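You operate a simulated robot arm through the tools that you are given. There is no shell and no other tool.

You are at the controls of a simulated robot arm. One attempt, no reset.

## Task
Lift the cone off the flow table and crank 2 drops.
Fine: free the table and press reset once first; cone on the rubber mat.
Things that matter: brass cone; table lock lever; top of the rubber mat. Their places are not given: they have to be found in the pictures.

It is judged by the outcome, as a careful person would: the job done as asked, and still so three seconds after it is handed in. It fails if anything else is knocked over, pushed out of place, dropped, spilled or broken.

## Robot
A 7-joint arm with a two-finger parallel gripper, fixed in place. Base frame: the origin is at the foot of the arm, x ahead of it, y to its left, z up. Lengths are in mm, angles in rad, forces in N, time in s.
With the tool pointing down near the work surface it reaches from about 200 to 600 mm from the base axis. Its first joint turns from -1.152 to 1.152 rad. Payload 2.6 kg.
The TCP is the grasp point between the finger pads, 30 mm short of the fingertips. In the tool frame z runs along the fingers and y along their closing line. The gripper opens to 94 mm. The fingers are 28 mm wide and 10 mm thick; the gripper's body (50 by 96 mm) begins 55 mm behind the TCP.
Orientation is that of the tool frame in the base frame, as a unit quaternion [w, x, y, z]. With the fingers straight down and closing along the base's y, the tool's x points along the base's -x, its y along +y and its z along -z.

## Interface
- The arm moves only by the tool play_rows. Its argument "moves" is a list of rows, each a list of 7 numbers: the shift along the base's x, y, z in units of 150 mm (1.0 is 150 mm), then the turn, a rotation vector about the base's x, y, z in units of 180 degrees (1.0 is 180 degrees), then the closure, from 0 (fully open) to 1 (shut). In form: [[x, y, z, rx, ry, rz, claw], ...]. A call has 1 to 20 rows; each row is the pose to reach, as a shift and turn from the pose commanded when the call began. A call with a number of a shift or a turn outside -1 to 1 is refused whole. Each row takes 0.2 s and may step no farther than 50 mm and 0.15 rad from the row before; otherwise, or with a gripper value out of range, the whole call is refused. Where a pose cannot be reached the arm comes as near as it can. A force on the tool above 40 N (or 10 N above the force at the start of the call, whichever is more), or a blocked arm, ends the call early, and 0.2 s more pass. Each finger travels about 72 mm/s and halts on what it meets, pressing with about 32 N; the grip force reading is that of the motor and also rises with nothing between the fingers. The clock runs only during rows and for 0.2 s after the last one: add rows that repeat a pose to give the fingers time. It gives the time, the measured TCP pose, the force on the tool (base axes), the opening and the grip force at its end, in the units of the frame above (readings bear some noise), with the torque about the TCP (base axes, N m) and any sound that the robot's microphone picked up, and new pictures: "views" is both (left out), scene, wrist or none.
- Cameras (640 x 400 px; columns grow to the right, rows downward): "scene" is fixed at [30.5, 425.3, 574.8]; the picture's right is [-0.82, -0.57, 0.00], its down [-0.28, 0.40, -0.87] and it looks along [0.49, -0.72, -0.49] (base axes); focal length 346 px, centre (320, 200). "wrist" rides on the gripper at [76, 14, -102] in the tool frame; the picture's right is [-0.18, 0.98, 0.00], its down [-0.75, -0.14, -0.64] and it looks along [-0.63, -0.12, 0.77] (tool axes); focal length 243 px, centre (320, 200).
- measure_at(camera, pixels): for up to 12 pixels [column, row] of the newest picture of that camera ("zoom" is the newest enlarged one), the place [x, y, z] in the base frame of the surface seen there, good to about 2 mm. It takes no simulated time.
- enlarge(camera, box): a new picture of the part [left, top, right, bottom] of that camera's present view, enlarged. It takes no simulated time.
- close_job(): hands the job in; it is judged then, once.

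Unless the task says otherwise, let go and move clear before handing in.

The tools are called after "Call:" as name(argument=value, ...) on one line, values as JSON. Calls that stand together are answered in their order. play_rows: Moves the arm, as the interface text tells. Its arguments: {"type":"object","properties":{"moves":{"type":"array","items":{"type":"array","items":{"type":"number"}}},"views":{"type":"string","enum":["both","scene","wrist","none"]}},"required":["moves"]} The other tools are called the same way: measure_at (camera, pixels) gives the place of the surface under pixels of a picture; enlarge (camera, box) takes an enlarged picture of a part of a camera's view; close_job () hands the job in.

At the start:

```text
time_s: 0.0
tool_pos: [421.9, 62.8, 331.4]
orientation: [0.0, 0.0, 1.0, 0.0]
ft_force: [0.0, 0.0, 0.5]
wrist_torque: [-0.01, -0.01, -0.02]
width: 94.0
gripper_force: 0.0
```

scene: 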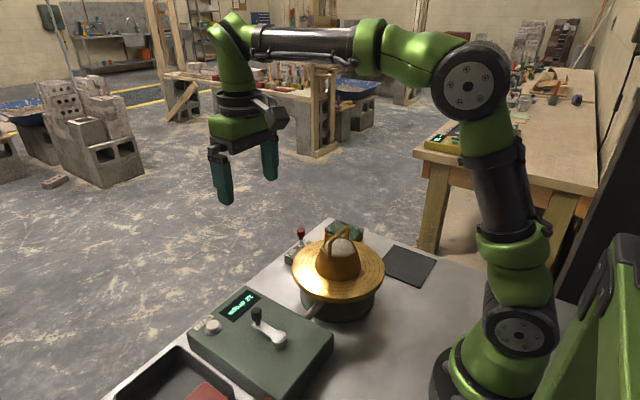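
wrist: 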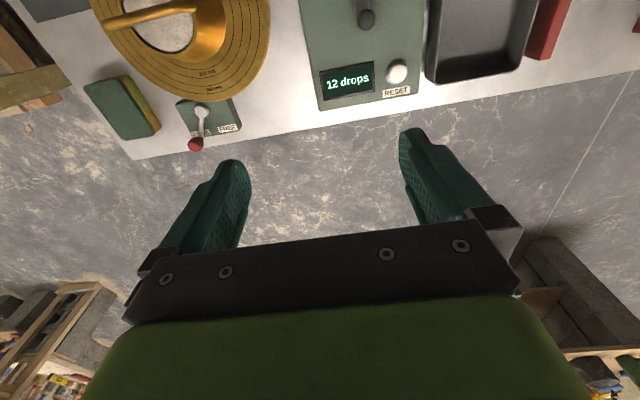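

The scene shows the brass cone on the flow table around (338,265), the lock lever with the red knob near (300,235), the green counter box with crank at (265,325), and the black mat at (408,265). I'll look closer before moving.

Call:
enlarge(camera="scene", box=[260, 200, 460, 330])

Call:
enlarge(camera="wrist", box=[60, 0, 300, 150])

Call:
enlarge(camera="wrist", box=[290, 0, 450, 120])

Call:
measure_at(camera="scene", pixels=[[340, 250], [300, 232], [300, 258], [408, 266], [384, 262], [408, 246], [436, 262], [415, 286], [212, 326], [256, 312], [276, 336], [300, 275]])

Call:
measure_at(camera="wrist", pixels=[[195, 145], [200, 110], [397, 72], [366, 18], [345, 80], [228, 128], [200, 132], [120, 100], [165, 40], [235, 60], [180, 100], [230, 100]])

```text
3.08 times, centred on (360, 265) of scene
```

zoom: 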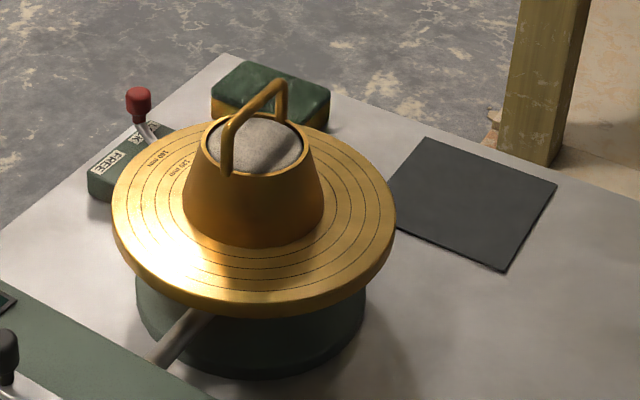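

```text
2.67 times, centred on (180, 75) of wrist
```

zoom: 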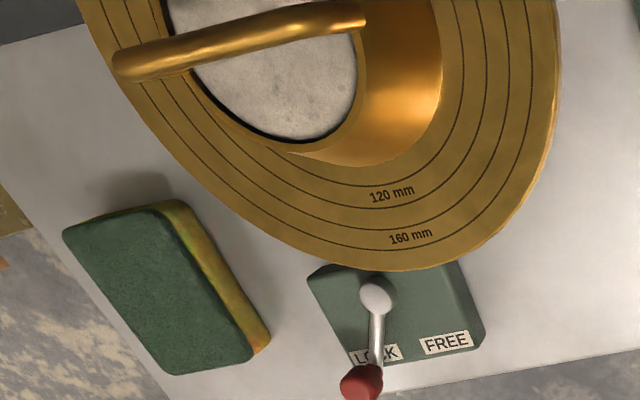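

```text
3.33 times, centred on (370, 60) of wrist
```

zoom: 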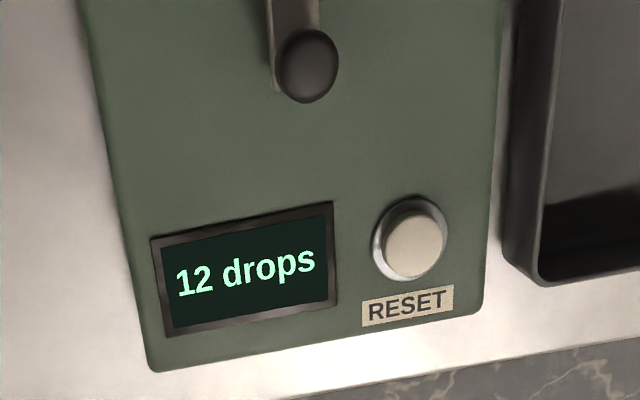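

```text
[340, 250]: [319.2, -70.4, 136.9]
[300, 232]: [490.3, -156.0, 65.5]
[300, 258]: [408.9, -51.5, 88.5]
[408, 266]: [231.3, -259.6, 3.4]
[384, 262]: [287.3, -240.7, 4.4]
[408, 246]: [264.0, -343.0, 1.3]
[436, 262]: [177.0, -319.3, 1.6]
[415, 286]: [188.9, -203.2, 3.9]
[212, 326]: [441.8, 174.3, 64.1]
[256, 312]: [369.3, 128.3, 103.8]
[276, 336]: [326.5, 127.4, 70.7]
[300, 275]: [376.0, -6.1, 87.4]
```

```text
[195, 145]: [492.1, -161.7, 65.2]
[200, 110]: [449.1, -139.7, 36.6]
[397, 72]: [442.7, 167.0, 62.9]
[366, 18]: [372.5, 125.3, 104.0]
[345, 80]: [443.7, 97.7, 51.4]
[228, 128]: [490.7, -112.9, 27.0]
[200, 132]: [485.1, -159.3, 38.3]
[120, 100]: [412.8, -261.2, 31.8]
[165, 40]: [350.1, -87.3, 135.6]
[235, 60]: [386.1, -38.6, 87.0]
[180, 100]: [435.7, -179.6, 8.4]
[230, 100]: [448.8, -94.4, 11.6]
```

The lever points to LOCK (knob about (492,-160,65), pivot about (449,-140,36)), and the display reads 12 drops. I'll zoom in on the crank, the cone's handle and the mat for exact geometry.

Call:
enlarge(camera="scene", box=[180, 280, 340, 400])

Call:
measure_at(camera="zoom", pixels=[[310, 110], [310, 150], [395, 230], [340, 190], [125, 180], [270, 60], [600, 210], [60, 200], [400, 455], [560, 120], [420, 210], [310, 130]])

Call:
enlarge(camera="scene", box=[285, 215, 395, 325])

```text
3.33 times, centred on (260, 340) of scene
```

zoom: 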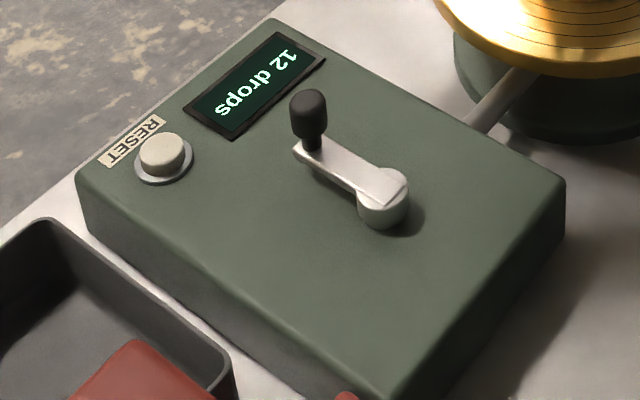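

```text
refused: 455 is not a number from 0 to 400
```

```text
3.64 times, centred on (340, 270) of scene
```

zoom: 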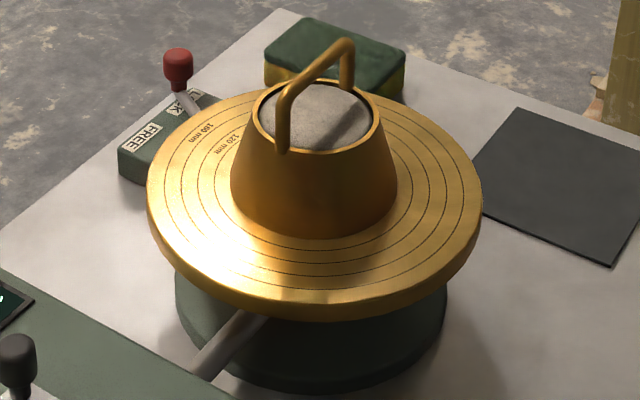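

The zoom shows the handle arch over the cone running from (283,110) to (347,75), plus the mat's corners. I'll measure these.

Call:
measure_at(camera="zoom", pixels=[[283, 145], [283, 115], [290, 88], [310, 65], [342, 43], [347, 75], [318, 115], [178, 50], [315, 210], [232, 195], [395, 190], [255, 110]])

Call:
measure_at(camera="zoom", pixels=[[378, 110], [150, 195], [480, 200], [315, 295], [275, 97], [519, 112], [638, 145], [610, 258], [483, 205], [178, 65], [178, 85], [170, 108]])

Call:
enlarge(camera="scene", box=[180, 280, 340, 380])

```text
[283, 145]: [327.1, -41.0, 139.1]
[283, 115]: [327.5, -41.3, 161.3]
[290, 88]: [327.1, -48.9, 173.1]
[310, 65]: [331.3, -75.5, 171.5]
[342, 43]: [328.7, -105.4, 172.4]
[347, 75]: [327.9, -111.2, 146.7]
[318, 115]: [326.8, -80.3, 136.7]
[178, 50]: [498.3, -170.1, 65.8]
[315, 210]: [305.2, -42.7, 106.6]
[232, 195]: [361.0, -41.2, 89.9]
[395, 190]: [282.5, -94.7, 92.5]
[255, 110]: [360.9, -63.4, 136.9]
```

```text
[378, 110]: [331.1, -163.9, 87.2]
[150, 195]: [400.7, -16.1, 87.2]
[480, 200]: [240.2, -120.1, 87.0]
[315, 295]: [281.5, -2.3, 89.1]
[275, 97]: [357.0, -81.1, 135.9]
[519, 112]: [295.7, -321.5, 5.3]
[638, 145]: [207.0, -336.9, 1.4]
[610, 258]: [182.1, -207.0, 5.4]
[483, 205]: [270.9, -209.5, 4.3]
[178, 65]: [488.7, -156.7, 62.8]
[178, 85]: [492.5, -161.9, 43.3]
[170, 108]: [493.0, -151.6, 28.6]
```

```text
4.00 times, centred on (260, 330) of scene
```

zoom: 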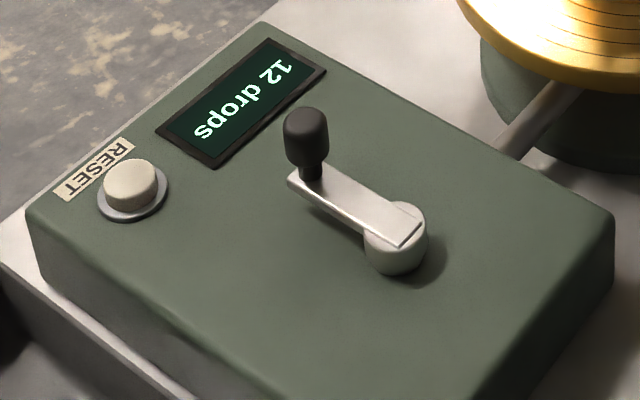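

Handle bar runs along y at x≈328, top z≈175, centre y≈-76; cone top z≈137, plate z≈87. Now I measure the crank and reset button, and then zoom in on the mat.

Call:
measure_at(camera="zoom", pixels=[[306, 115], [306, 140], [310, 170], [295, 185], [400, 212], [412, 240], [395, 260], [130, 178], [132, 205], [260, 240], [130, 168], [345, 195]])

Call:
enlarge(camera="scene", box=[370, 230, 450, 290])

```text
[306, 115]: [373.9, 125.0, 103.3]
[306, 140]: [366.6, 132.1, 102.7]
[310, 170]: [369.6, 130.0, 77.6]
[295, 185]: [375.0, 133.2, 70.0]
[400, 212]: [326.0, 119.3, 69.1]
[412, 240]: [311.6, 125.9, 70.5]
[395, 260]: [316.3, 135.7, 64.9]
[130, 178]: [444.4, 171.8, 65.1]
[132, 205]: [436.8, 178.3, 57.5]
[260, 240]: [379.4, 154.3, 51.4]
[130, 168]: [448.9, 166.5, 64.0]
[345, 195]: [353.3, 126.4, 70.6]
```

```text
6.67 times, centred on (410, 260) of scene
```

zoom: 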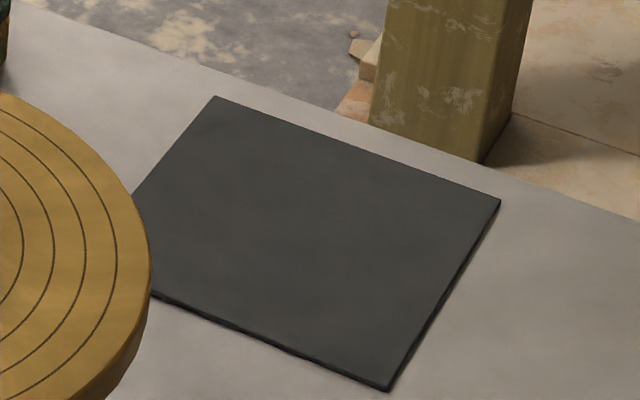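

Call:
measure_at(camera="zoom", pixels=[[216, 98], [495, 202], [388, 385], [155, 292], [140, 190], [358, 150], [445, 295], [270, 335], [310, 240], [560, 300], [50, 100], [175, 145]])

```text
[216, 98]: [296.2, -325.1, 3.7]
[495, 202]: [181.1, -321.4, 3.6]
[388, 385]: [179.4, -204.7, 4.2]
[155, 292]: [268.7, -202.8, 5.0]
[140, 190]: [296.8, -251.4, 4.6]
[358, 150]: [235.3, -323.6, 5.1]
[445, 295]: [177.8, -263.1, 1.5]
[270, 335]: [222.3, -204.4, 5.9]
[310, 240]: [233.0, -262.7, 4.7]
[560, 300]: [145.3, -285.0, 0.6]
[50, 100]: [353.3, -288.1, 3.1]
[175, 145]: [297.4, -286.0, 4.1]
```

The mat is axis-aligned with centre about (238,-264) and top z≈4; the crank knob is at about (370,127) with pivot near (321,127). First I close the fingers and travel high toward the lever's far side (-y), so I can push it toward FREE.

Call:
play_rows(moves=[[0.08, -0.2, 0, 0, 0, 0, 0.3], [0.17, -0.4, 0, 0, 0, 0, 0.6], [0.26, -0.6, 0, 0, 0, 0, 1], [0.36, -0.8, 0, 0, 0, 0, 1], [0.467, -1, 0, 0, 0, 0, 1], [0.467, -1, 0, 0, 0, 0, 1], [0.467, -1, 0, 0, 0, 0, 1]], views="none")

Call:
play_rows(moves=[[0, -0.25, -0.1, 0, 0, 0, 1], [0, -0.5, -0.25, 0, 0, 0, 1], [0, -0.7, -0.5, 0, 0, 0, 1], [0, -0.7, -0.8, 0, 0, 0, 1], [0, -0.7, -0.9, 0, 0, 0, 1]], views="both")

```text
time_s: 1.6
tool_pos: [491.1, -86.1, 330.1]
orientation: [0.0, 0.0, 1.0, -0.001]
ft_force: [0.8, -0.4, -0.3]
wrist_torque: [-0.01, -0.01, -0.01]
width: 0.2
gripper_force: 31.9
```

```text
time_s: 2.8
tool_pos: [494.0, -190.3, 196.6]
orientation: [0.0, 0.0, 1.0, 0.0]
ft_force: [0.0, -0.6, -1.1]
wrist_torque: [0.02, -0.04, 0.0]
width: 0.2
gripper_force: 32.2
```

scene: 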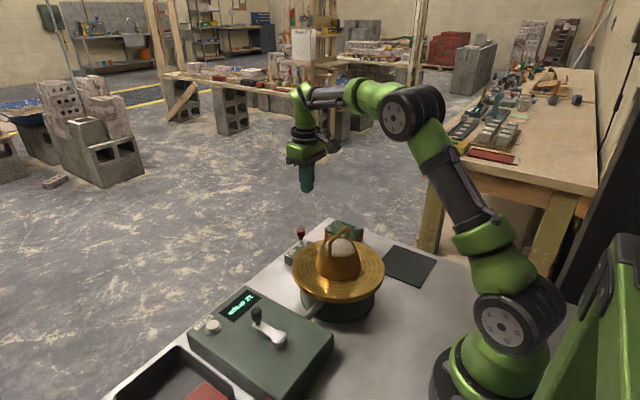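
wrist: 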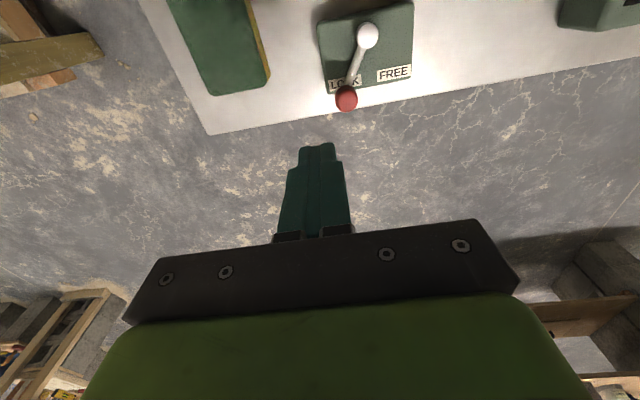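

The wrist view shows the knob at (346,98), pivot ball at (367,36), and FREE label at (394,73). I'll measure these more closely.

Call:
measure_at(camera="wrist", pixels=[[346, 98], [338, 98], [355, 98], [346, 107], [367, 36], [358, 65], [394, 73], [333, 86], [245, 90], [265, 75], [325, 60], [385, 65]])

Call:
enlarge(camera="wrist", box=[290, 0, 450, 120])

```text
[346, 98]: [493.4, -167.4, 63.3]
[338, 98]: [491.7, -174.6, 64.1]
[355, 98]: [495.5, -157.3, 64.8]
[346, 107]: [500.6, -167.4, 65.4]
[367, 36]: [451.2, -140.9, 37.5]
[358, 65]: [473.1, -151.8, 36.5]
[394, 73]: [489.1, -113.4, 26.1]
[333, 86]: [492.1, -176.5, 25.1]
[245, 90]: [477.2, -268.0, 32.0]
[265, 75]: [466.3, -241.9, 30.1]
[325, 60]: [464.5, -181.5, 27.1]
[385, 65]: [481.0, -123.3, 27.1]
```

```text
3.33 times, centred on (370, 60) of wrist
```

zoom: 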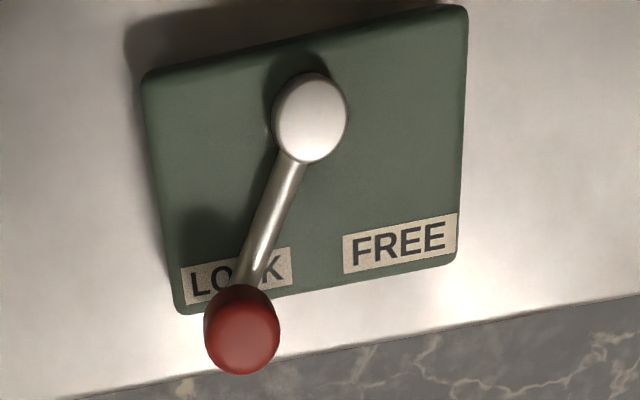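

Knob centre ≈(493,-167), radius ≈9, height 43–65; pivot (451,-141). I'll lower the closed fingers beside it on the -y side, then look.

Call:
play_rows(moves=[[0.02, -0.03, -0.25, 0, 0, 0, 1], [0.02, -0.03, -0.5, 0, 0, 0, 1], [0.02, -0.03, -0.7, 0, 0, 0, 1], [0.02, -0.03, -0.79, 0, 0, 0, 1], [0.02, -0.03, -0.79, 0, 0, 0, 1]], views="both")

```text
time_s: 4.0
tool_pos: [495.3, -196.7, 76.7]
orientation: [0.0, 0.001, 1.0, 0.0]
ft_force: [-0.6, -0.3, 0.3]
wrist_torque: [0.03, -0.01, 0.01]
width: 0.0
gripper_force: 32.3
```

scene: 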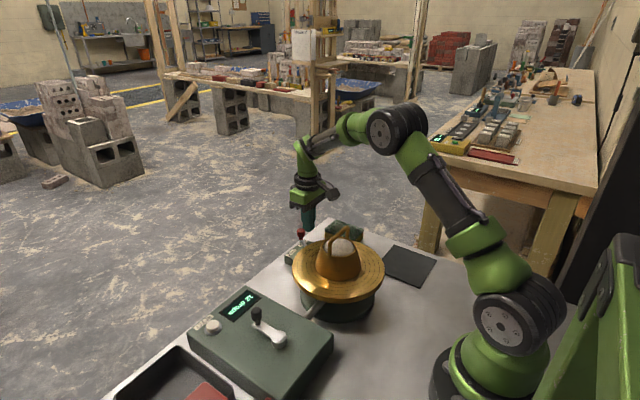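
wrist: 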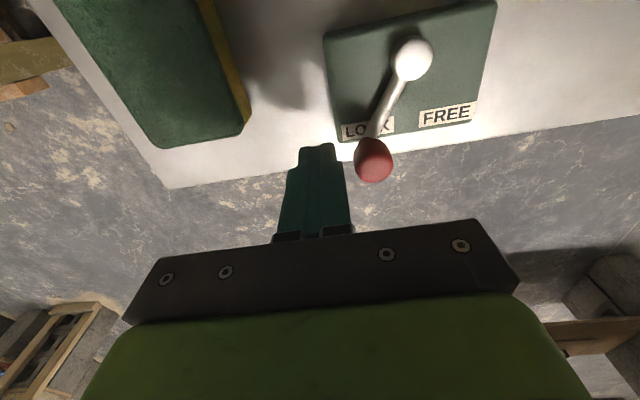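

The fingers at (318,165) sit just left of the red knob at (373,160) with clear room. I'll sweep slowly in +y to push the lever toward FREE.

Call:
play_rows(moves=[[0, 0.04, 0, 0, 0, 0, 1], [0, 0.08, 0, 0, 0, 0, 1], [0, 0.12, 0, 0, 0, 0, 1], [0, 0.16, 0, 0, 0, 0, 1], [0, 0.2, 0, 0, 0, 0, 1], [0, 0.24, 0, 0, 0, 0, 1], [0, 0.28, 0, 0, 0, 0, 1], [0, 0.32, 0, 0, 0, 0, 1], [0, 0.36, 0, 0, 0, 0, 1], [0, 0.36, 0, 0, 0, 0, 1]], views="both")

```text
time_s: 6.2
tool_pos: [495.4, -140.3, 77.2]
orientation: [0.0, -0.001, 1.0, 0.0]
ft_force: [-0.9, -0.4, 0.1]
wrist_torque: [0.01, -0.04, 0.0]
width: 0.0
gripper_force: 32.1
```

scene: 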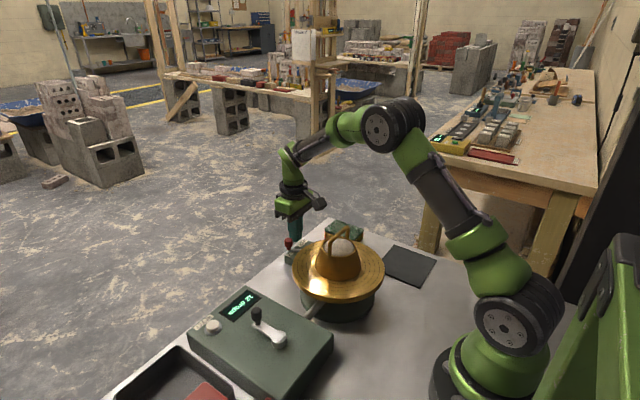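
wrist: 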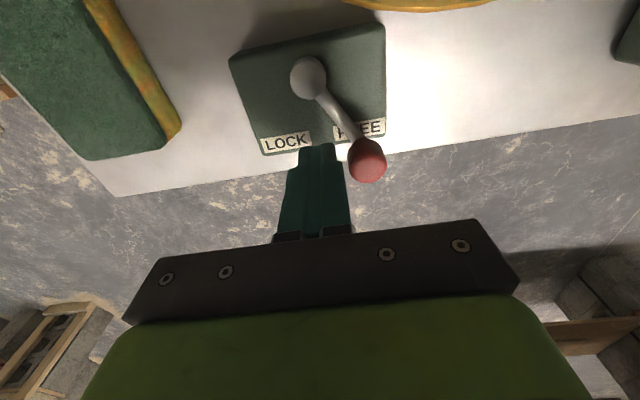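

The lever has swung over toward FREE (knob at (367,160)). I'll measure how far it is from the full FREE position.

Call:
measure_at(camera="wrist", pixels=[[367, 160], [308, 76], [350, 165], [385, 160], [335, 112]])

Call:
enlarge(camera="wrist", box=[240, 40, 420, 190])

```text
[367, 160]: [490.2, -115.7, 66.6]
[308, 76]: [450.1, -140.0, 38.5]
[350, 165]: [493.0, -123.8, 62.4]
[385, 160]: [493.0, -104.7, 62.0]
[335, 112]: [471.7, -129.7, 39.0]
```

```text
2.67 times, centred on (330, 115) of wrist
```

zoom: 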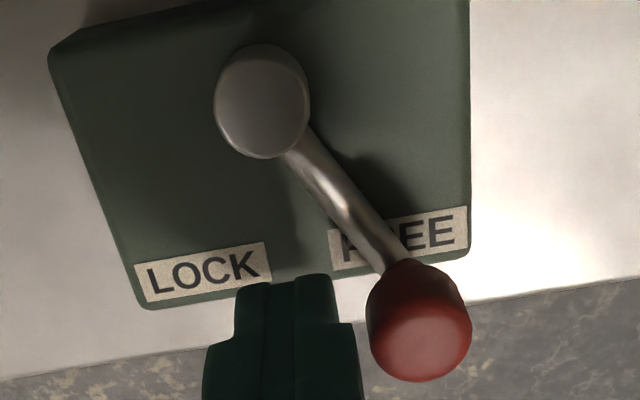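

The lever is fully over at FREE: it moved ahead of the fingers to (492,-114), mirroring its locked angle. I'll back off, rise, and travel to above the reset button at about (443,170,65).

Call:
play_rows(moves=[[0, -0.04, 0, 0, 0, 0, 1], [0, -0.04, 0.3, 0, 0, 0, 1], [0, -0.04, 0.6, 0, 0, 0, 1], [0, 0.1, 0.85, 0, 0, 0, 1], [0, 0.4, 0.95, 0, 0, 0, 1], [0, 0.7, 0.95, 0, 0, 0, 1], [0, 1, 0.95, 0, 0, 0, 1]], views="none")

Call:
play_rows(moves=[[-0.1, 0.3, 0, 0, 0, 0, 1], [-0.2, 0.6, 0, 0, 0, 0, 1], [-0.3, 0.85, 0, 0, 0, 0, 1], [-0.347, 1, -0.1, 0, 0, 0, 1], [-0.347, 1, -0.1, 0, 0, 0, 1]], views="both")

```text
time_s: 7.8
tool_pos: [493.8, 8.7, 216.0]
orientation: [0.0, 0.0, 1.0, 0.0]
ft_force: [-0.2, -0.1, 0.1]
wrist_torque: [0.02, -0.02, -0.05]
width: 0.0
gripper_force: 31.8
```

```text
time_s: 9.0
tool_pos: [443.1, 160.4, 205.7]
orientation: [0.0, -0.001, 1.0, 0.0]
ft_force: [0.3, -0.2, -0.3]
wrist_torque: [0.0, -0.02, 0.0]
width: 0.0
gripper_force: 31.8
```

scene: 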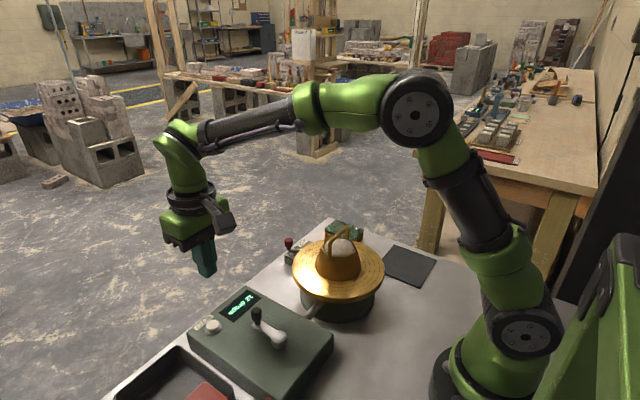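
wrist: 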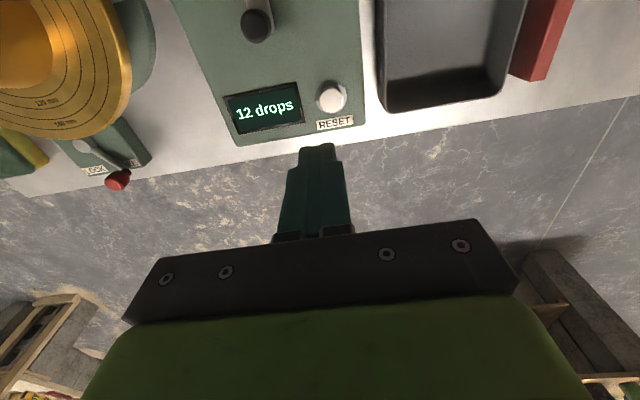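

Call:
measure_at(camera="wrist", pixels=[[332, 98], [322, 98], [342, 98], [332, 89], [332, 107], [316, 98], [347, 98], [255, 25], [245, 25], [266, 25], [255, 40], [380, 100]])

Call:
enlarge(camera="wrist", box=[220, 0, 380, 140])

```text
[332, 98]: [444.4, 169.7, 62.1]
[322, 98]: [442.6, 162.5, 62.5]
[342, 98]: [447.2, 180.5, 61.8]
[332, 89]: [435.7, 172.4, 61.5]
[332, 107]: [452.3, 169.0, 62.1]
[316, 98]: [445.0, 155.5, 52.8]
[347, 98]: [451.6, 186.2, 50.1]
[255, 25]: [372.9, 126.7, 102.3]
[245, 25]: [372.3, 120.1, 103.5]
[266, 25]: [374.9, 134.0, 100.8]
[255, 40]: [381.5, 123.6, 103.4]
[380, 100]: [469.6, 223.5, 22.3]
```

```text
2.86 times, centred on (300, 70) of wrist
```

zoom: 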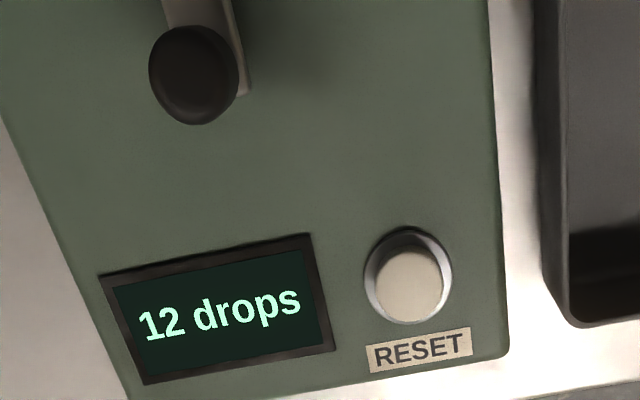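

Button centre is about (444.5,171.5), top z≈62.5. I'll descend to just above it first, checking the pose.

Call:
play_rows(moves=[[0.01, 0.085, -0.25, 0, 0, 0, 1], [0.01, 0.085, -0.5, 0, 0, 0, 1], [0.01, 0.085, -0.7, 0, 0, 0, 1], [0.01, 0.085, -0.7, 0, 0, 0, 1]], views="both")

```text
time_s: 10.0
tool_pos: [444.8, 169.6, 100.2]
orientation: [-0.001, -0.001, 1.0, 0.0]
ft_force: [0.8, 0.2, 0.1]
wrist_torque: [0.0, 0.02, -0.02]
width: 0.0
gripper_force: 32.0
```

scene: 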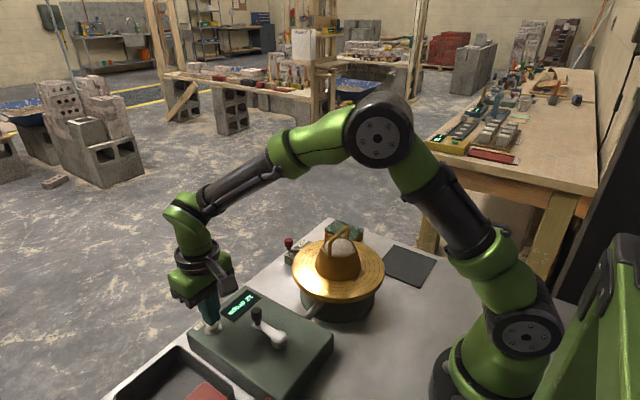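
wrist: 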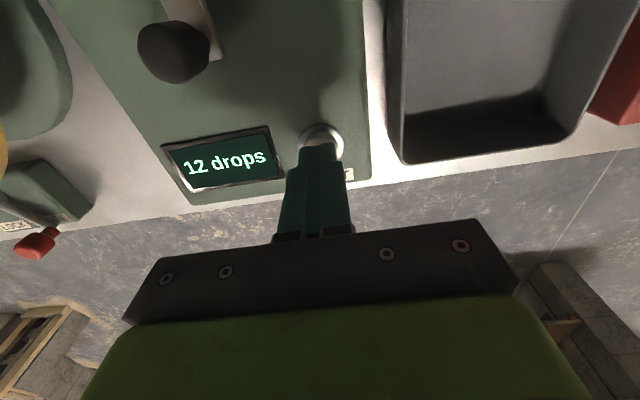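

The fingertips are over the button, about 8 mm above. I'll press down gently, then read the display.

Call:
play_rows(moves=[[0, 0.005, -0.02, 0, 0, 0, 1], [0, 0.005, -0.04, 0, 0, 0, 1], [0, 0.005, -0.053, 0, 0, 0, 1], [0, 0.005, -0.063, 0, 0, 0, 1], [0, 0.005, -0.07, 0, 0, 0, 1]], views="wrist")

```text
time_s: 11.2
tool_pos: [444.2, 171.6, 90.6]
orientation: [0.001, -0.001, 1.0, 0.0]
ft_force: [1.4, 1.0, 1.6]
wrist_torque: [0.01, -0.04, 0.03]
width: 0.0
gripper_force: 31.9
```

wrist: 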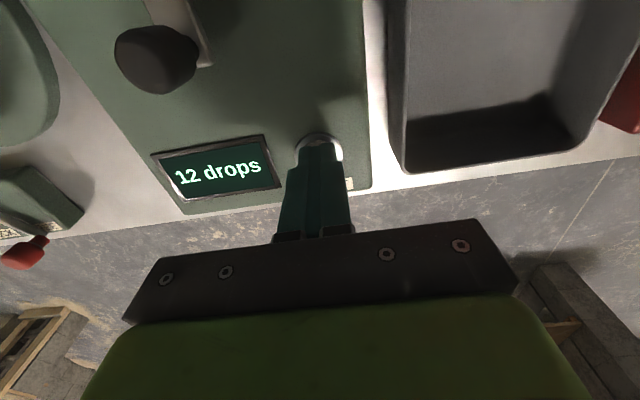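

Force is only about 1.6 N and the display still shows 12. The press has barely begun, so I'll go on down in small steps.

Call:
play_rows(moves=[[0, 0, -0.007, 0, 0, 0, 1], [0, 0, -0.014, 0, 0, 0, 1], [0, 0, -0.02, 0, 0, 0, 1]], views="wrist")

```text
time_s: 12.0
tool_pos: [444.6, 172.7, 87.6]
orientation: [0.001, 0.0, 1.0, 0.0]
ft_force: [-0.1, -1.9, 5.4]
wrist_torque: [-0.09, -0.03, -0.02]
width: 0.0
gripper_force: 32.2
heard: click
```

wrist: 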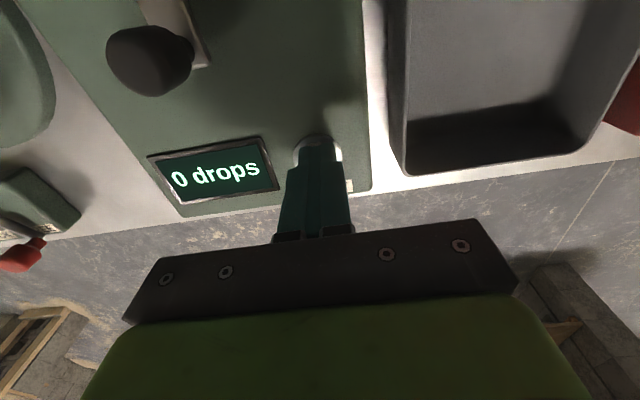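

The reset clicked once and the display reads 0 drops. I'll lift straight up and then travel to above the cone.

Call:
play_rows(moves=[[0, 0, 0.1, 0, 0, 0, 1], [0, 0, 0.4, 0, 0, 0, 1], [0, 0, 0.7, 0, 0, 0, 1], [0, 0, 1, 0, 0, 0, 1]], views="none")

Call:
play_rows(moves=[[-0.1, -0.15, 0.07, 0, 0, -0.045, 0.9], [-0.2, -0.3, 0.14, 0, 0, -0.09, 0.8], [-0.3, -0.45, 0.2, 0, 0, -0.135, 0.7], [-0.4, -0.6, 0.2, 0, 0, -0.18, 0.6], [-0.5, -0.75, 0.2, 0, 0, -0.225, 0.5], [-0.6, -0.85, 0.2, 0, 0, -0.27, 0.5], [-0.7, -0.9, 0.2, 0, 0, -0.315, 0.5], [-0.77, -0.95, 0.2, 0, 0, -0.36, 0.5], [-0.77, -1, 0.2, 0, 0, -0.405, 0.5], [-0.77, -1, 0.2, 0, 0, -0.45, 0.5], [-0.77, -1, 0.2, 0, 0, -0.495, 0.5], [-0.77, -1, 0.2, 0, 0, -0.5, 0.5]], views="both")

```text
time_s: 13.0
tool_pos: [445.2, 171.4, 235.6]
orientation: [0.0, -0.001, 1.0, 0.0]
ft_force: [-0.1, 0.2, -0.4]
wrist_torque: [-0.03, 0.02, 0.03]
width: 0.0
gripper_force: 32.1
```

```text
time_s: 15.6
tool_pos: [328.9, 22.0, 264.7]
orientation: [0.0, 0.708, 0.706, 0.0]
ft_force: [1.1, -0.7, 0.6]
wrist_torque: [0.03, 0.0, 0.01]
width: 46.8
gripper_force: 0.0
```

scene: 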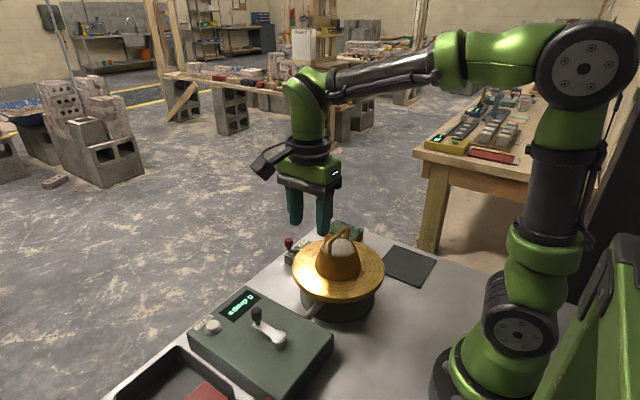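
wrist: 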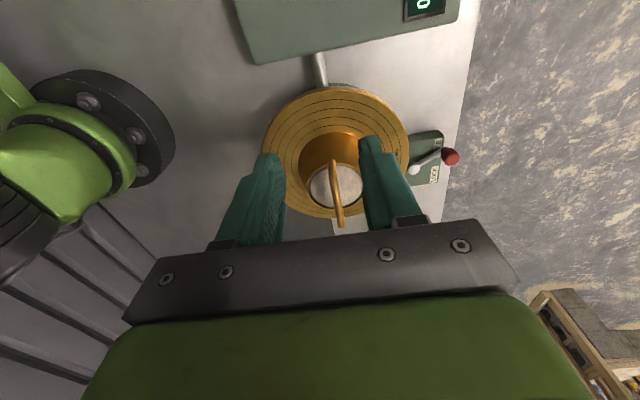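

The tool is turned and the fingers straddle the handle's line, seen from (333,165) to (340,222). I'll remeasure the handle from this view.

Call:
measure_at(camera="wrist", pixels=[[333, 165], [335, 180], [337, 195], [339, 208], [341, 222], [320, 195], [355, 190], [262, 150], [408, 150], [332, 95], [435, 157], [451, 156]])

Call:
enlarge(camera="wrist", box=[250, 80, 470, 230])

```text
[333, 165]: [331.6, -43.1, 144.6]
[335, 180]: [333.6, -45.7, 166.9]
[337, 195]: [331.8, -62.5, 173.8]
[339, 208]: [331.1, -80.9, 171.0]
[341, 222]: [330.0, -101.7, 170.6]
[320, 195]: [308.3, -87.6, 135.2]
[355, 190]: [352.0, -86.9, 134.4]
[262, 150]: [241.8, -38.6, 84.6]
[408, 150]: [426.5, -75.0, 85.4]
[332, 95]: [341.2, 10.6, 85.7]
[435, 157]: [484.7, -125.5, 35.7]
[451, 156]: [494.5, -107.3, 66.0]
```

```text
2.67 times, centred on (360, 155) of wrist
```

zoom: 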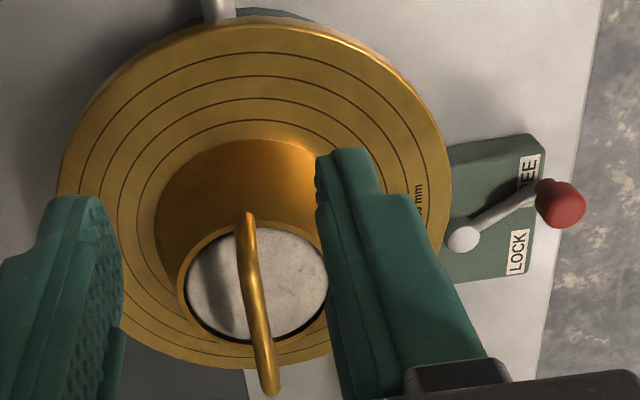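

The handle bar lies at x≈330, y −43…−108, top z≈174. I'll move over its middle and lower around it, staying above the cone rim.

Call:
play_rows(moves=[[0.007, -0.2, 0, 0, 0, 0, 0.5], [0.007, -0.4, 0, 0, 0, 0, 0.5], [0.007, -0.6, 0, 0, 0, 0, 0.5], [0.007, -0.647, 0, 0, 0, 0, 0.5], [0.007, -0.647, -0.2, 0, 0, 0, 0.5], [0.007, -0.647, -0.2, 0, 0, 0, 0.5]], views="both")

```text
time_s: 17.0
tool_pos: [330.7, -76.8, 237.4]
orientation: [0.0, 0.707, 0.707, 0.0]
ft_force: [0.3, 0.8, 1.2]
wrist_torque: [0.0, -0.01, 0.01]
width: 47.1
gripper_force: 0.0
```

scene: 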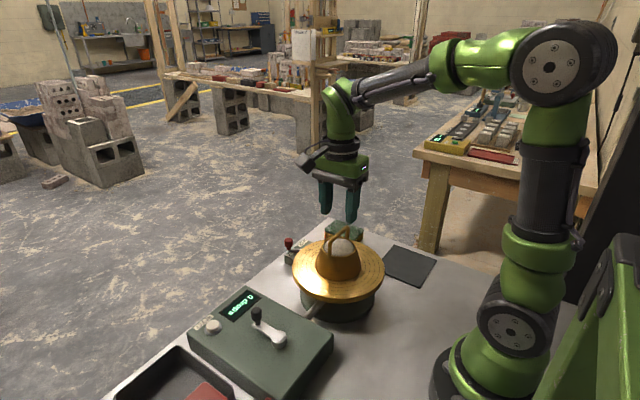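
wrist: 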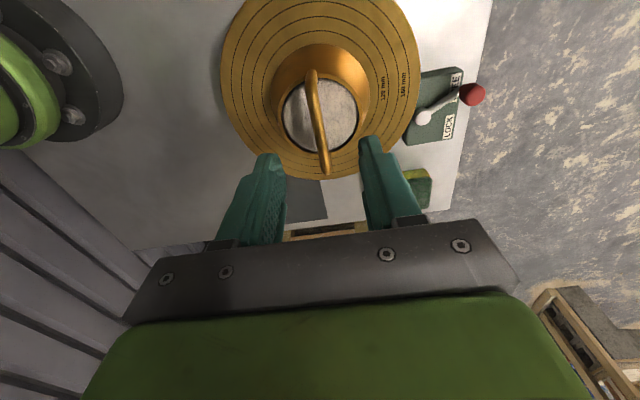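

From here the whole handle is visible, (312,75) to (326,168). One more check of its centre before descending.

Call:
measure_at(camera="wrist", pixels=[[312, 75], [314, 95], [318, 115], [321, 135], [324, 155], [326, 168], [285, 115], [357, 105], [272, 95], [370, 90], [320, 152], [318, 48]])

```text
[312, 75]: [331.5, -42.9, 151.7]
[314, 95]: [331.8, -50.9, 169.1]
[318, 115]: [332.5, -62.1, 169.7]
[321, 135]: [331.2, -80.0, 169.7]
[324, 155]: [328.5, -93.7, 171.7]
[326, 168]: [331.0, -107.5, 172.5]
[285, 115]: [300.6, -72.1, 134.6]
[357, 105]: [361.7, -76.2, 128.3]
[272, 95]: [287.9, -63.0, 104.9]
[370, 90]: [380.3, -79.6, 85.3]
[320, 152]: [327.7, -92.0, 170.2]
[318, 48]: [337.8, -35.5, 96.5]
```

Handle centre ≈(330.5,-75), bar top ≈172. I'll lower to TCP z≈173 and close on the bar.

Call:
play_rows(moves=[[0, 0.005, -0.15, 0, 0, 0, 0.5], [0, 0.005, -0.3, 0, 0, 0, 0.5], [0, 0.005, -0.427, 0, 0, 0, 0.5], [0, 0.005, -0.427, 0, 0, 0, 0.5], [0, 0.005, -0.427, 0, 0, 0, 0.7], [0, 0.005, -0.427, 0, 0, 0, 0.85], [0, 0.005, -0.427, 0, 0, 0, 1], [0, 0.005, -0.427, 0, 0, 0, 1], [0, 0.005, -0.427, 0, 0, 0, 1]], views="both")

```text
time_s: 19.0
tool_pos: [330.0, -75.3, 173.9]
orientation: [0.001, 0.707, 0.707, 0.001]
ft_force: [-7.9, 1.3, 30.0]
wrist_torque: [-0.21, 0.11, -0.14]
width: 8.7
gripper_force: 32.3
```

scene: 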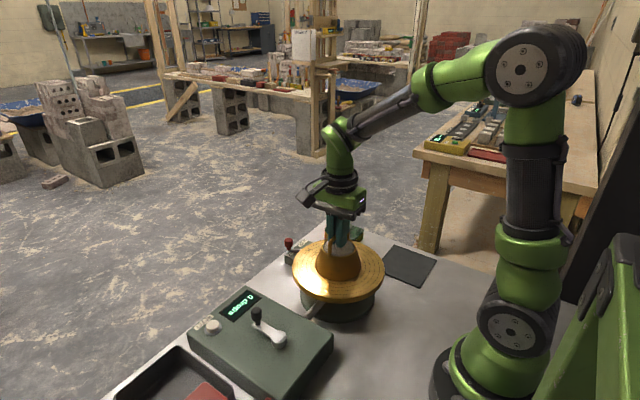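
wrist: 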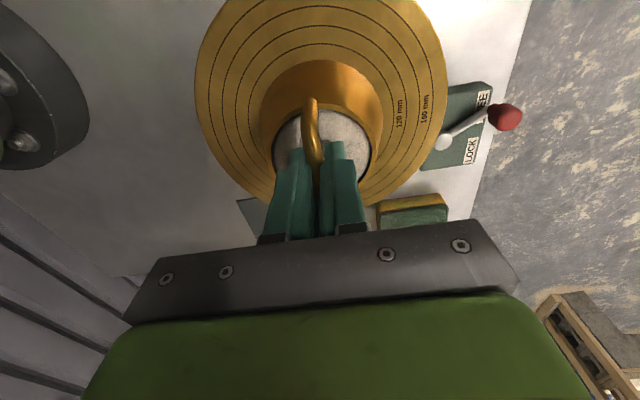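

The grip is on the bar (width 8.7), but there is a 30 N upward force, likely a slight residual push-down. I'll ease up 1–2 mm to see whether it relaxes.

Call:
play_rows(moves=[[0, 0, 0.004, 0, 0, 0, 1], [0, 0, 0.008, 0, 0, 0, 1], [0, 0, 0.008, 0, 0, 0, 1]], views="wrist")

```text
time_s: 19.8
tool_pos: [330.2, -73.8, 173.6]
orientation: [0.002, 0.707, 0.707, 0.001]
ft_force: [-10.6, 1.0, 36.2]
wrist_torque: [-0.16, 0.07, -0.13]
width: 8.6
gripper_force: 31.5
```

wrist: 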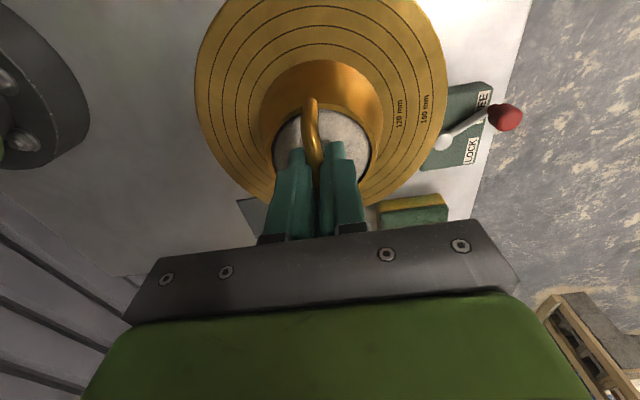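

The force hasn't relaxed (36 N), so I'll keep rising in small steps and watch how it changes.

Call:
play_rows(moves=[[0, 0, 0.01, 0, 0, 0, 1], [0, 0, 0.02, 0, 0, 0, 1], [0, 0, 0.03, 0, 0, 0, 1], [0, 0, 0.03, 0, 0, 0, 1]], views="both")

```text
time_s: 20.8
tool_pos: [330.0, -73.6, 178.2]
orientation: [0.0, 0.706, 0.708, -0.001]
ft_force: [-0.6, -0.5, -2.9]
wrist_torque: [0.04, -0.01, -0.01]
width: 8.5
gripper_force: 31.7
```

scene: 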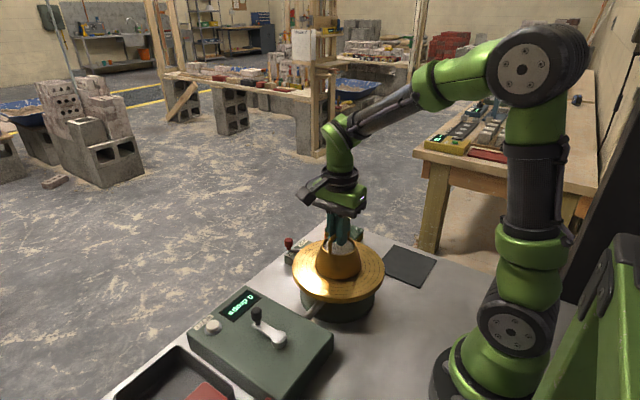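
wrist: 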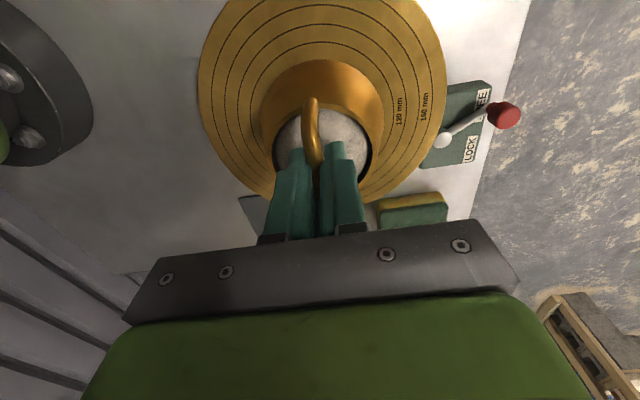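

The force is now about −3 N, the cone's own weight, and the cone has come up with the gripper. I'll lift it straight up, slowly.

Call:
play_rows(moves=[[0, 0, 0.03, 0, 0, 0, 1], [0, 0, 0.07, 0, 0, 0, 1], [0, 0, 0.12, 0, 0, 0, 1], [0, 0, 0.17, 0, 0, 0, 1], [0, 0, 0.22, 0, 0, 0, 1], [0, 0, 0.27, 0, 0, 0, 1], [0, 0, 0.33, 0, 0, 0, 1], [0, 0, 0.4, 0, 0, 0, 1], [0, 0, 0.47, 0, 0, 0, 1], [0, 0, 0.54, 0, 0, 0, 1], [0, 0, 0.6, 0, 0, 0, 1], [0, 0, 0.6, 0, 0, 0, 1]], views="both")

```text
time_s: 23.4
tool_pos: [330.8, -76.5, 267.3]
orientation: [0.0, 0.707, 0.707, 0.0]
ft_force: [-0.2, 0.4, -3.0]
wrist_torque: [0.0, 0.01, 0.01]
width: 8.3
gripper_force: 31.8
```

scene: 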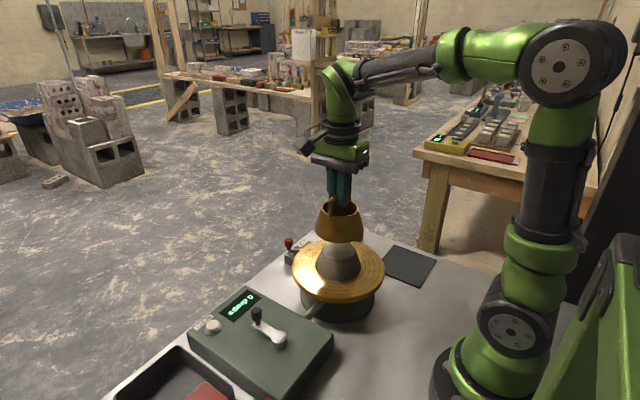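
wrist: 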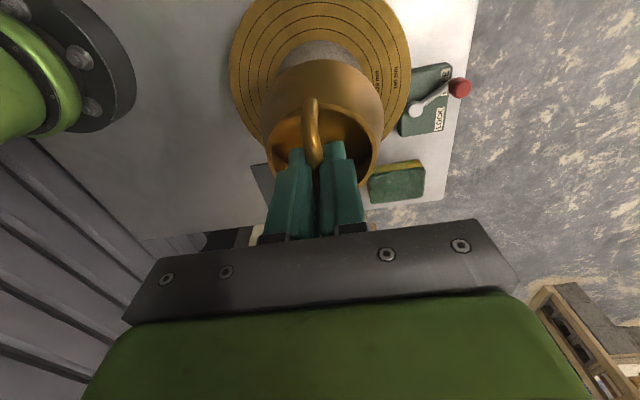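

The mortar stays on the plate and the cone hangs cleanly from the gripper. I'll measure the cone's bottom edge and the mortar for clearances.

Call:
enlarge(camera="scene", box=[280, 180, 400, 300])

Call:
measure_at(camera="scene", pixels=[[338, 240], [325, 236], [352, 238], [340, 225], [338, 252], [338, 270], [316, 232], [363, 234]])

```text
3.33 times, centred on (340, 240) of scene
```

zoom: 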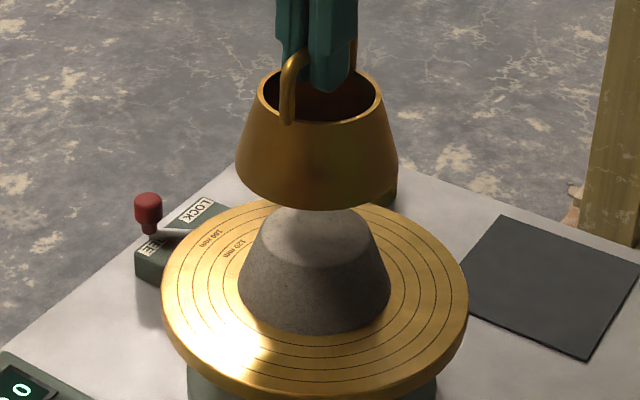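

```text
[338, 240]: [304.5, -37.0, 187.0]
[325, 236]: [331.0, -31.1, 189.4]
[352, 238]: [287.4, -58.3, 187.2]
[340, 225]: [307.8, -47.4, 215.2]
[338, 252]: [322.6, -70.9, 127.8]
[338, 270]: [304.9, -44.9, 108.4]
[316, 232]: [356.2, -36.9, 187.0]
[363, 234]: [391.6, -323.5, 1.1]
```

Cone bottom is near z≈181, with the mortar top at ≈137, so there's ample clearance. I'll carry the cone across to above the mat centre (238,-264).

Call:
play_rows(moves=[[-0.03, -0.08, 0, 0, 0, 0, 1], [-0.1, -0.22, 0, 0, 0, 0, 1], [-0.18, -0.38, 0, 0, 0, 0, 1], [-0.27, -0.54, 0, 0, 0, 0, 1], [-0.36, -0.7, 0, 0, 0, 0, 1], [-0.45, -0.86, 0, 0, 0, 0, 1], [-0.53, -1, 0, 0, 0, 0, 1]], views="none")

Call:
play_rows(moves=[[-0.04, -0.1, 0, 0, 0, 0, 1], [-0.07, -0.2, 0, 0, 0, 0, 1], [-0.083, -0.253, 0, 0, 0, 0, 1], [-0.083, -0.253, -0.1, 0, 0, 0, 1], [-0.083, -0.253, -0.25, 0, 0, 0, 1], [-0.083, -0.253, -0.4, 0, 0, 0, 1], [-0.083, -0.253, -0.55, 0, 0, 0, 1], [-0.083, -0.253, -0.7, 0, 0, 0, 1], [-0.083, -0.253, -0.85, 0, 0, 0, 1], [-0.083, -0.253, -0.95, 0, 0, 0, 1], [-0.083, -0.253, -0.95, 0, 0, 0, 1]], views="both")

```text
time_s: 25.0
tool_pos: [250.7, -224.6, 268.5]
orientation: [0.0, 0.707, 0.708, 0.0]
ft_force: [-0.3, 0.1, -3.4]
wrist_torque: [0.02, 0.0, -0.02]
width: 8.3
gripper_force: 32.1
```

```text
time_s: 27.4
tool_pos: [238.3, -262.4, 125.6]
orientation: [0.0, 0.707, 0.708, -0.001]
ft_force: [0.1, -0.6, -3.7]
wrist_torque: [0.01, 0.04, -0.02]
width: 8.4
gripper_force: 31.7
```

scene: 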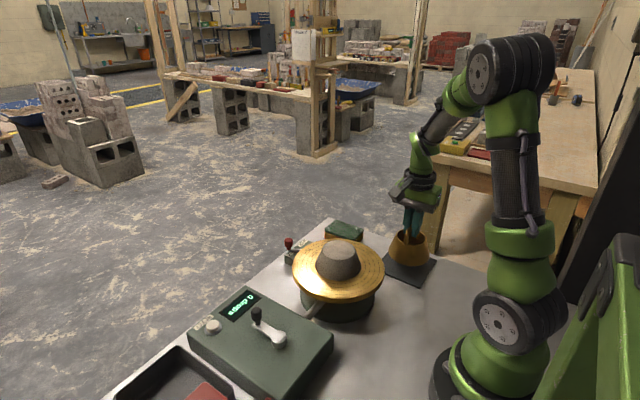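
wrist: 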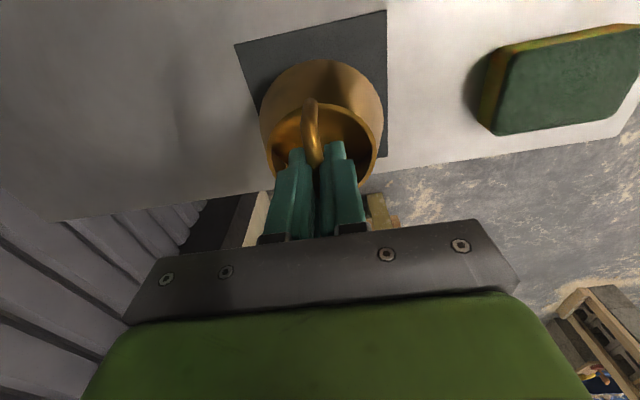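

The cone hangs centred above the mat, bottom about 34 mm up. I'll lower it most of the way, then creep until it touches.

Call:
play_rows(moves=[[0, 0, -0.07, 0, 0, 0, 1], [0, 0, -0.13, 0, 0, 0, 1], [0, 0, -0.17, 0, 0, 0, 1], [0, 0, -0.19, 0, 0, 0, 1], [0, 0, -0.2, 0, 0, 0, 1], [0, 0, -0.2, 0, 0, 0, 1]], views="scene")

Call:
enlarge(camera="scene", box=[360, 220, 460, 300])

```text
time_s: 28.8
tool_pos: [238.4, -262.3, 95.2]
orientation: [0.0, 0.707, 0.707, 0.0]
ft_force: [-0.5, 0.5, -3.7]
wrist_torque: [0.06, 0.01, 0.02]
width: 8.4
gripper_force: 31.8
```

scene: 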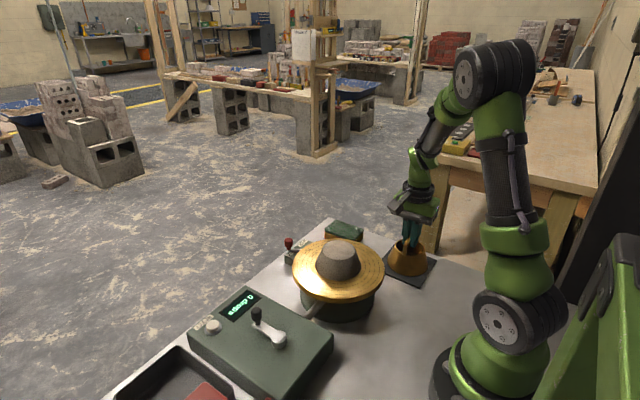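

```text
5.00 times, centred on (410, 260) of scene
```

zoom: 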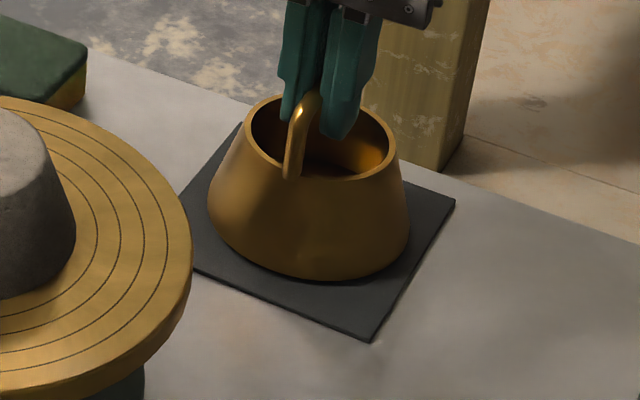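

Still hanging free (−3.7 N), just above the mat. I'll creep down in 1 mm steps.

Call:
play_rows(moves=[[0, 0, -0.006, 0, 0, 0, 1], [0, 0, -0.012, 0, 0, 0, 1], [0, 0, -0.018, 0, 0, 0, 1], [0, 0, -0.018, 0, 0, 0, 1]], views="none")

```text
time_s: 29.8
tool_pos: [238.1, -262.3, 91.5]
orientation: [0.001, 0.707, 0.707, 0.001]
ft_force: [-2.3, 6.5, 12.0]
wrist_torque: [-0.17, 0.02, -0.04]
width: 8.4
gripper_force: 32.2
```

The cone is seated (12 N contact). I'll open the fingers gradually and check.

Call:
play_rows(moves=[[0, 0, 0.003, 0, 0, 0, 1], [0, 0, 0.003, 0, 0, 0, 0.88], [0, 0, 0.003, 0, 0, 0, 0.75], [0, 0, 0.003, 0, 0, 0, 0.6], [0, 0, 0.003, 0, 0, 0, 0.5], [0, 0, 0.003, 0, 0, 0, 0.5]], views="both")

```text
time_s: 31.2
tool_pos: [237.5, -262.4, 91.1]
orientation: [0.0, 0.707, 0.707, 0.0]
ft_force: [0.1, 0.1, 0.1]
wrist_torque: [0.02, 0.03, 0.0]
width: 47.0
gripper_force: 0.1
```

scene: 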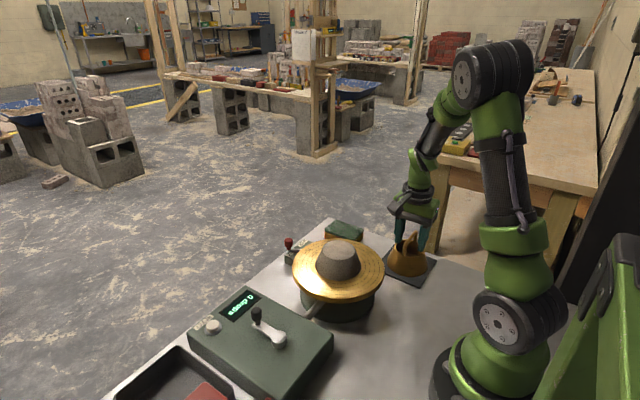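
wrist: 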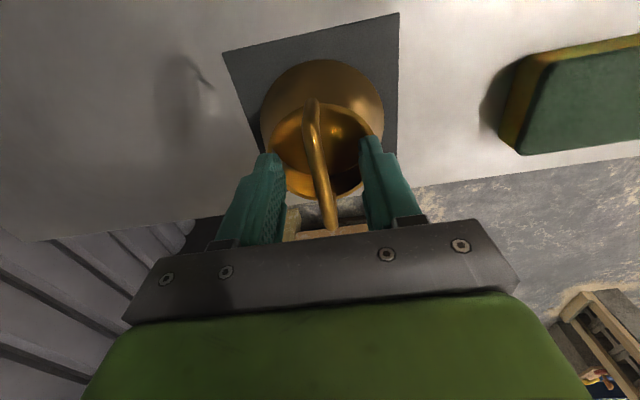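

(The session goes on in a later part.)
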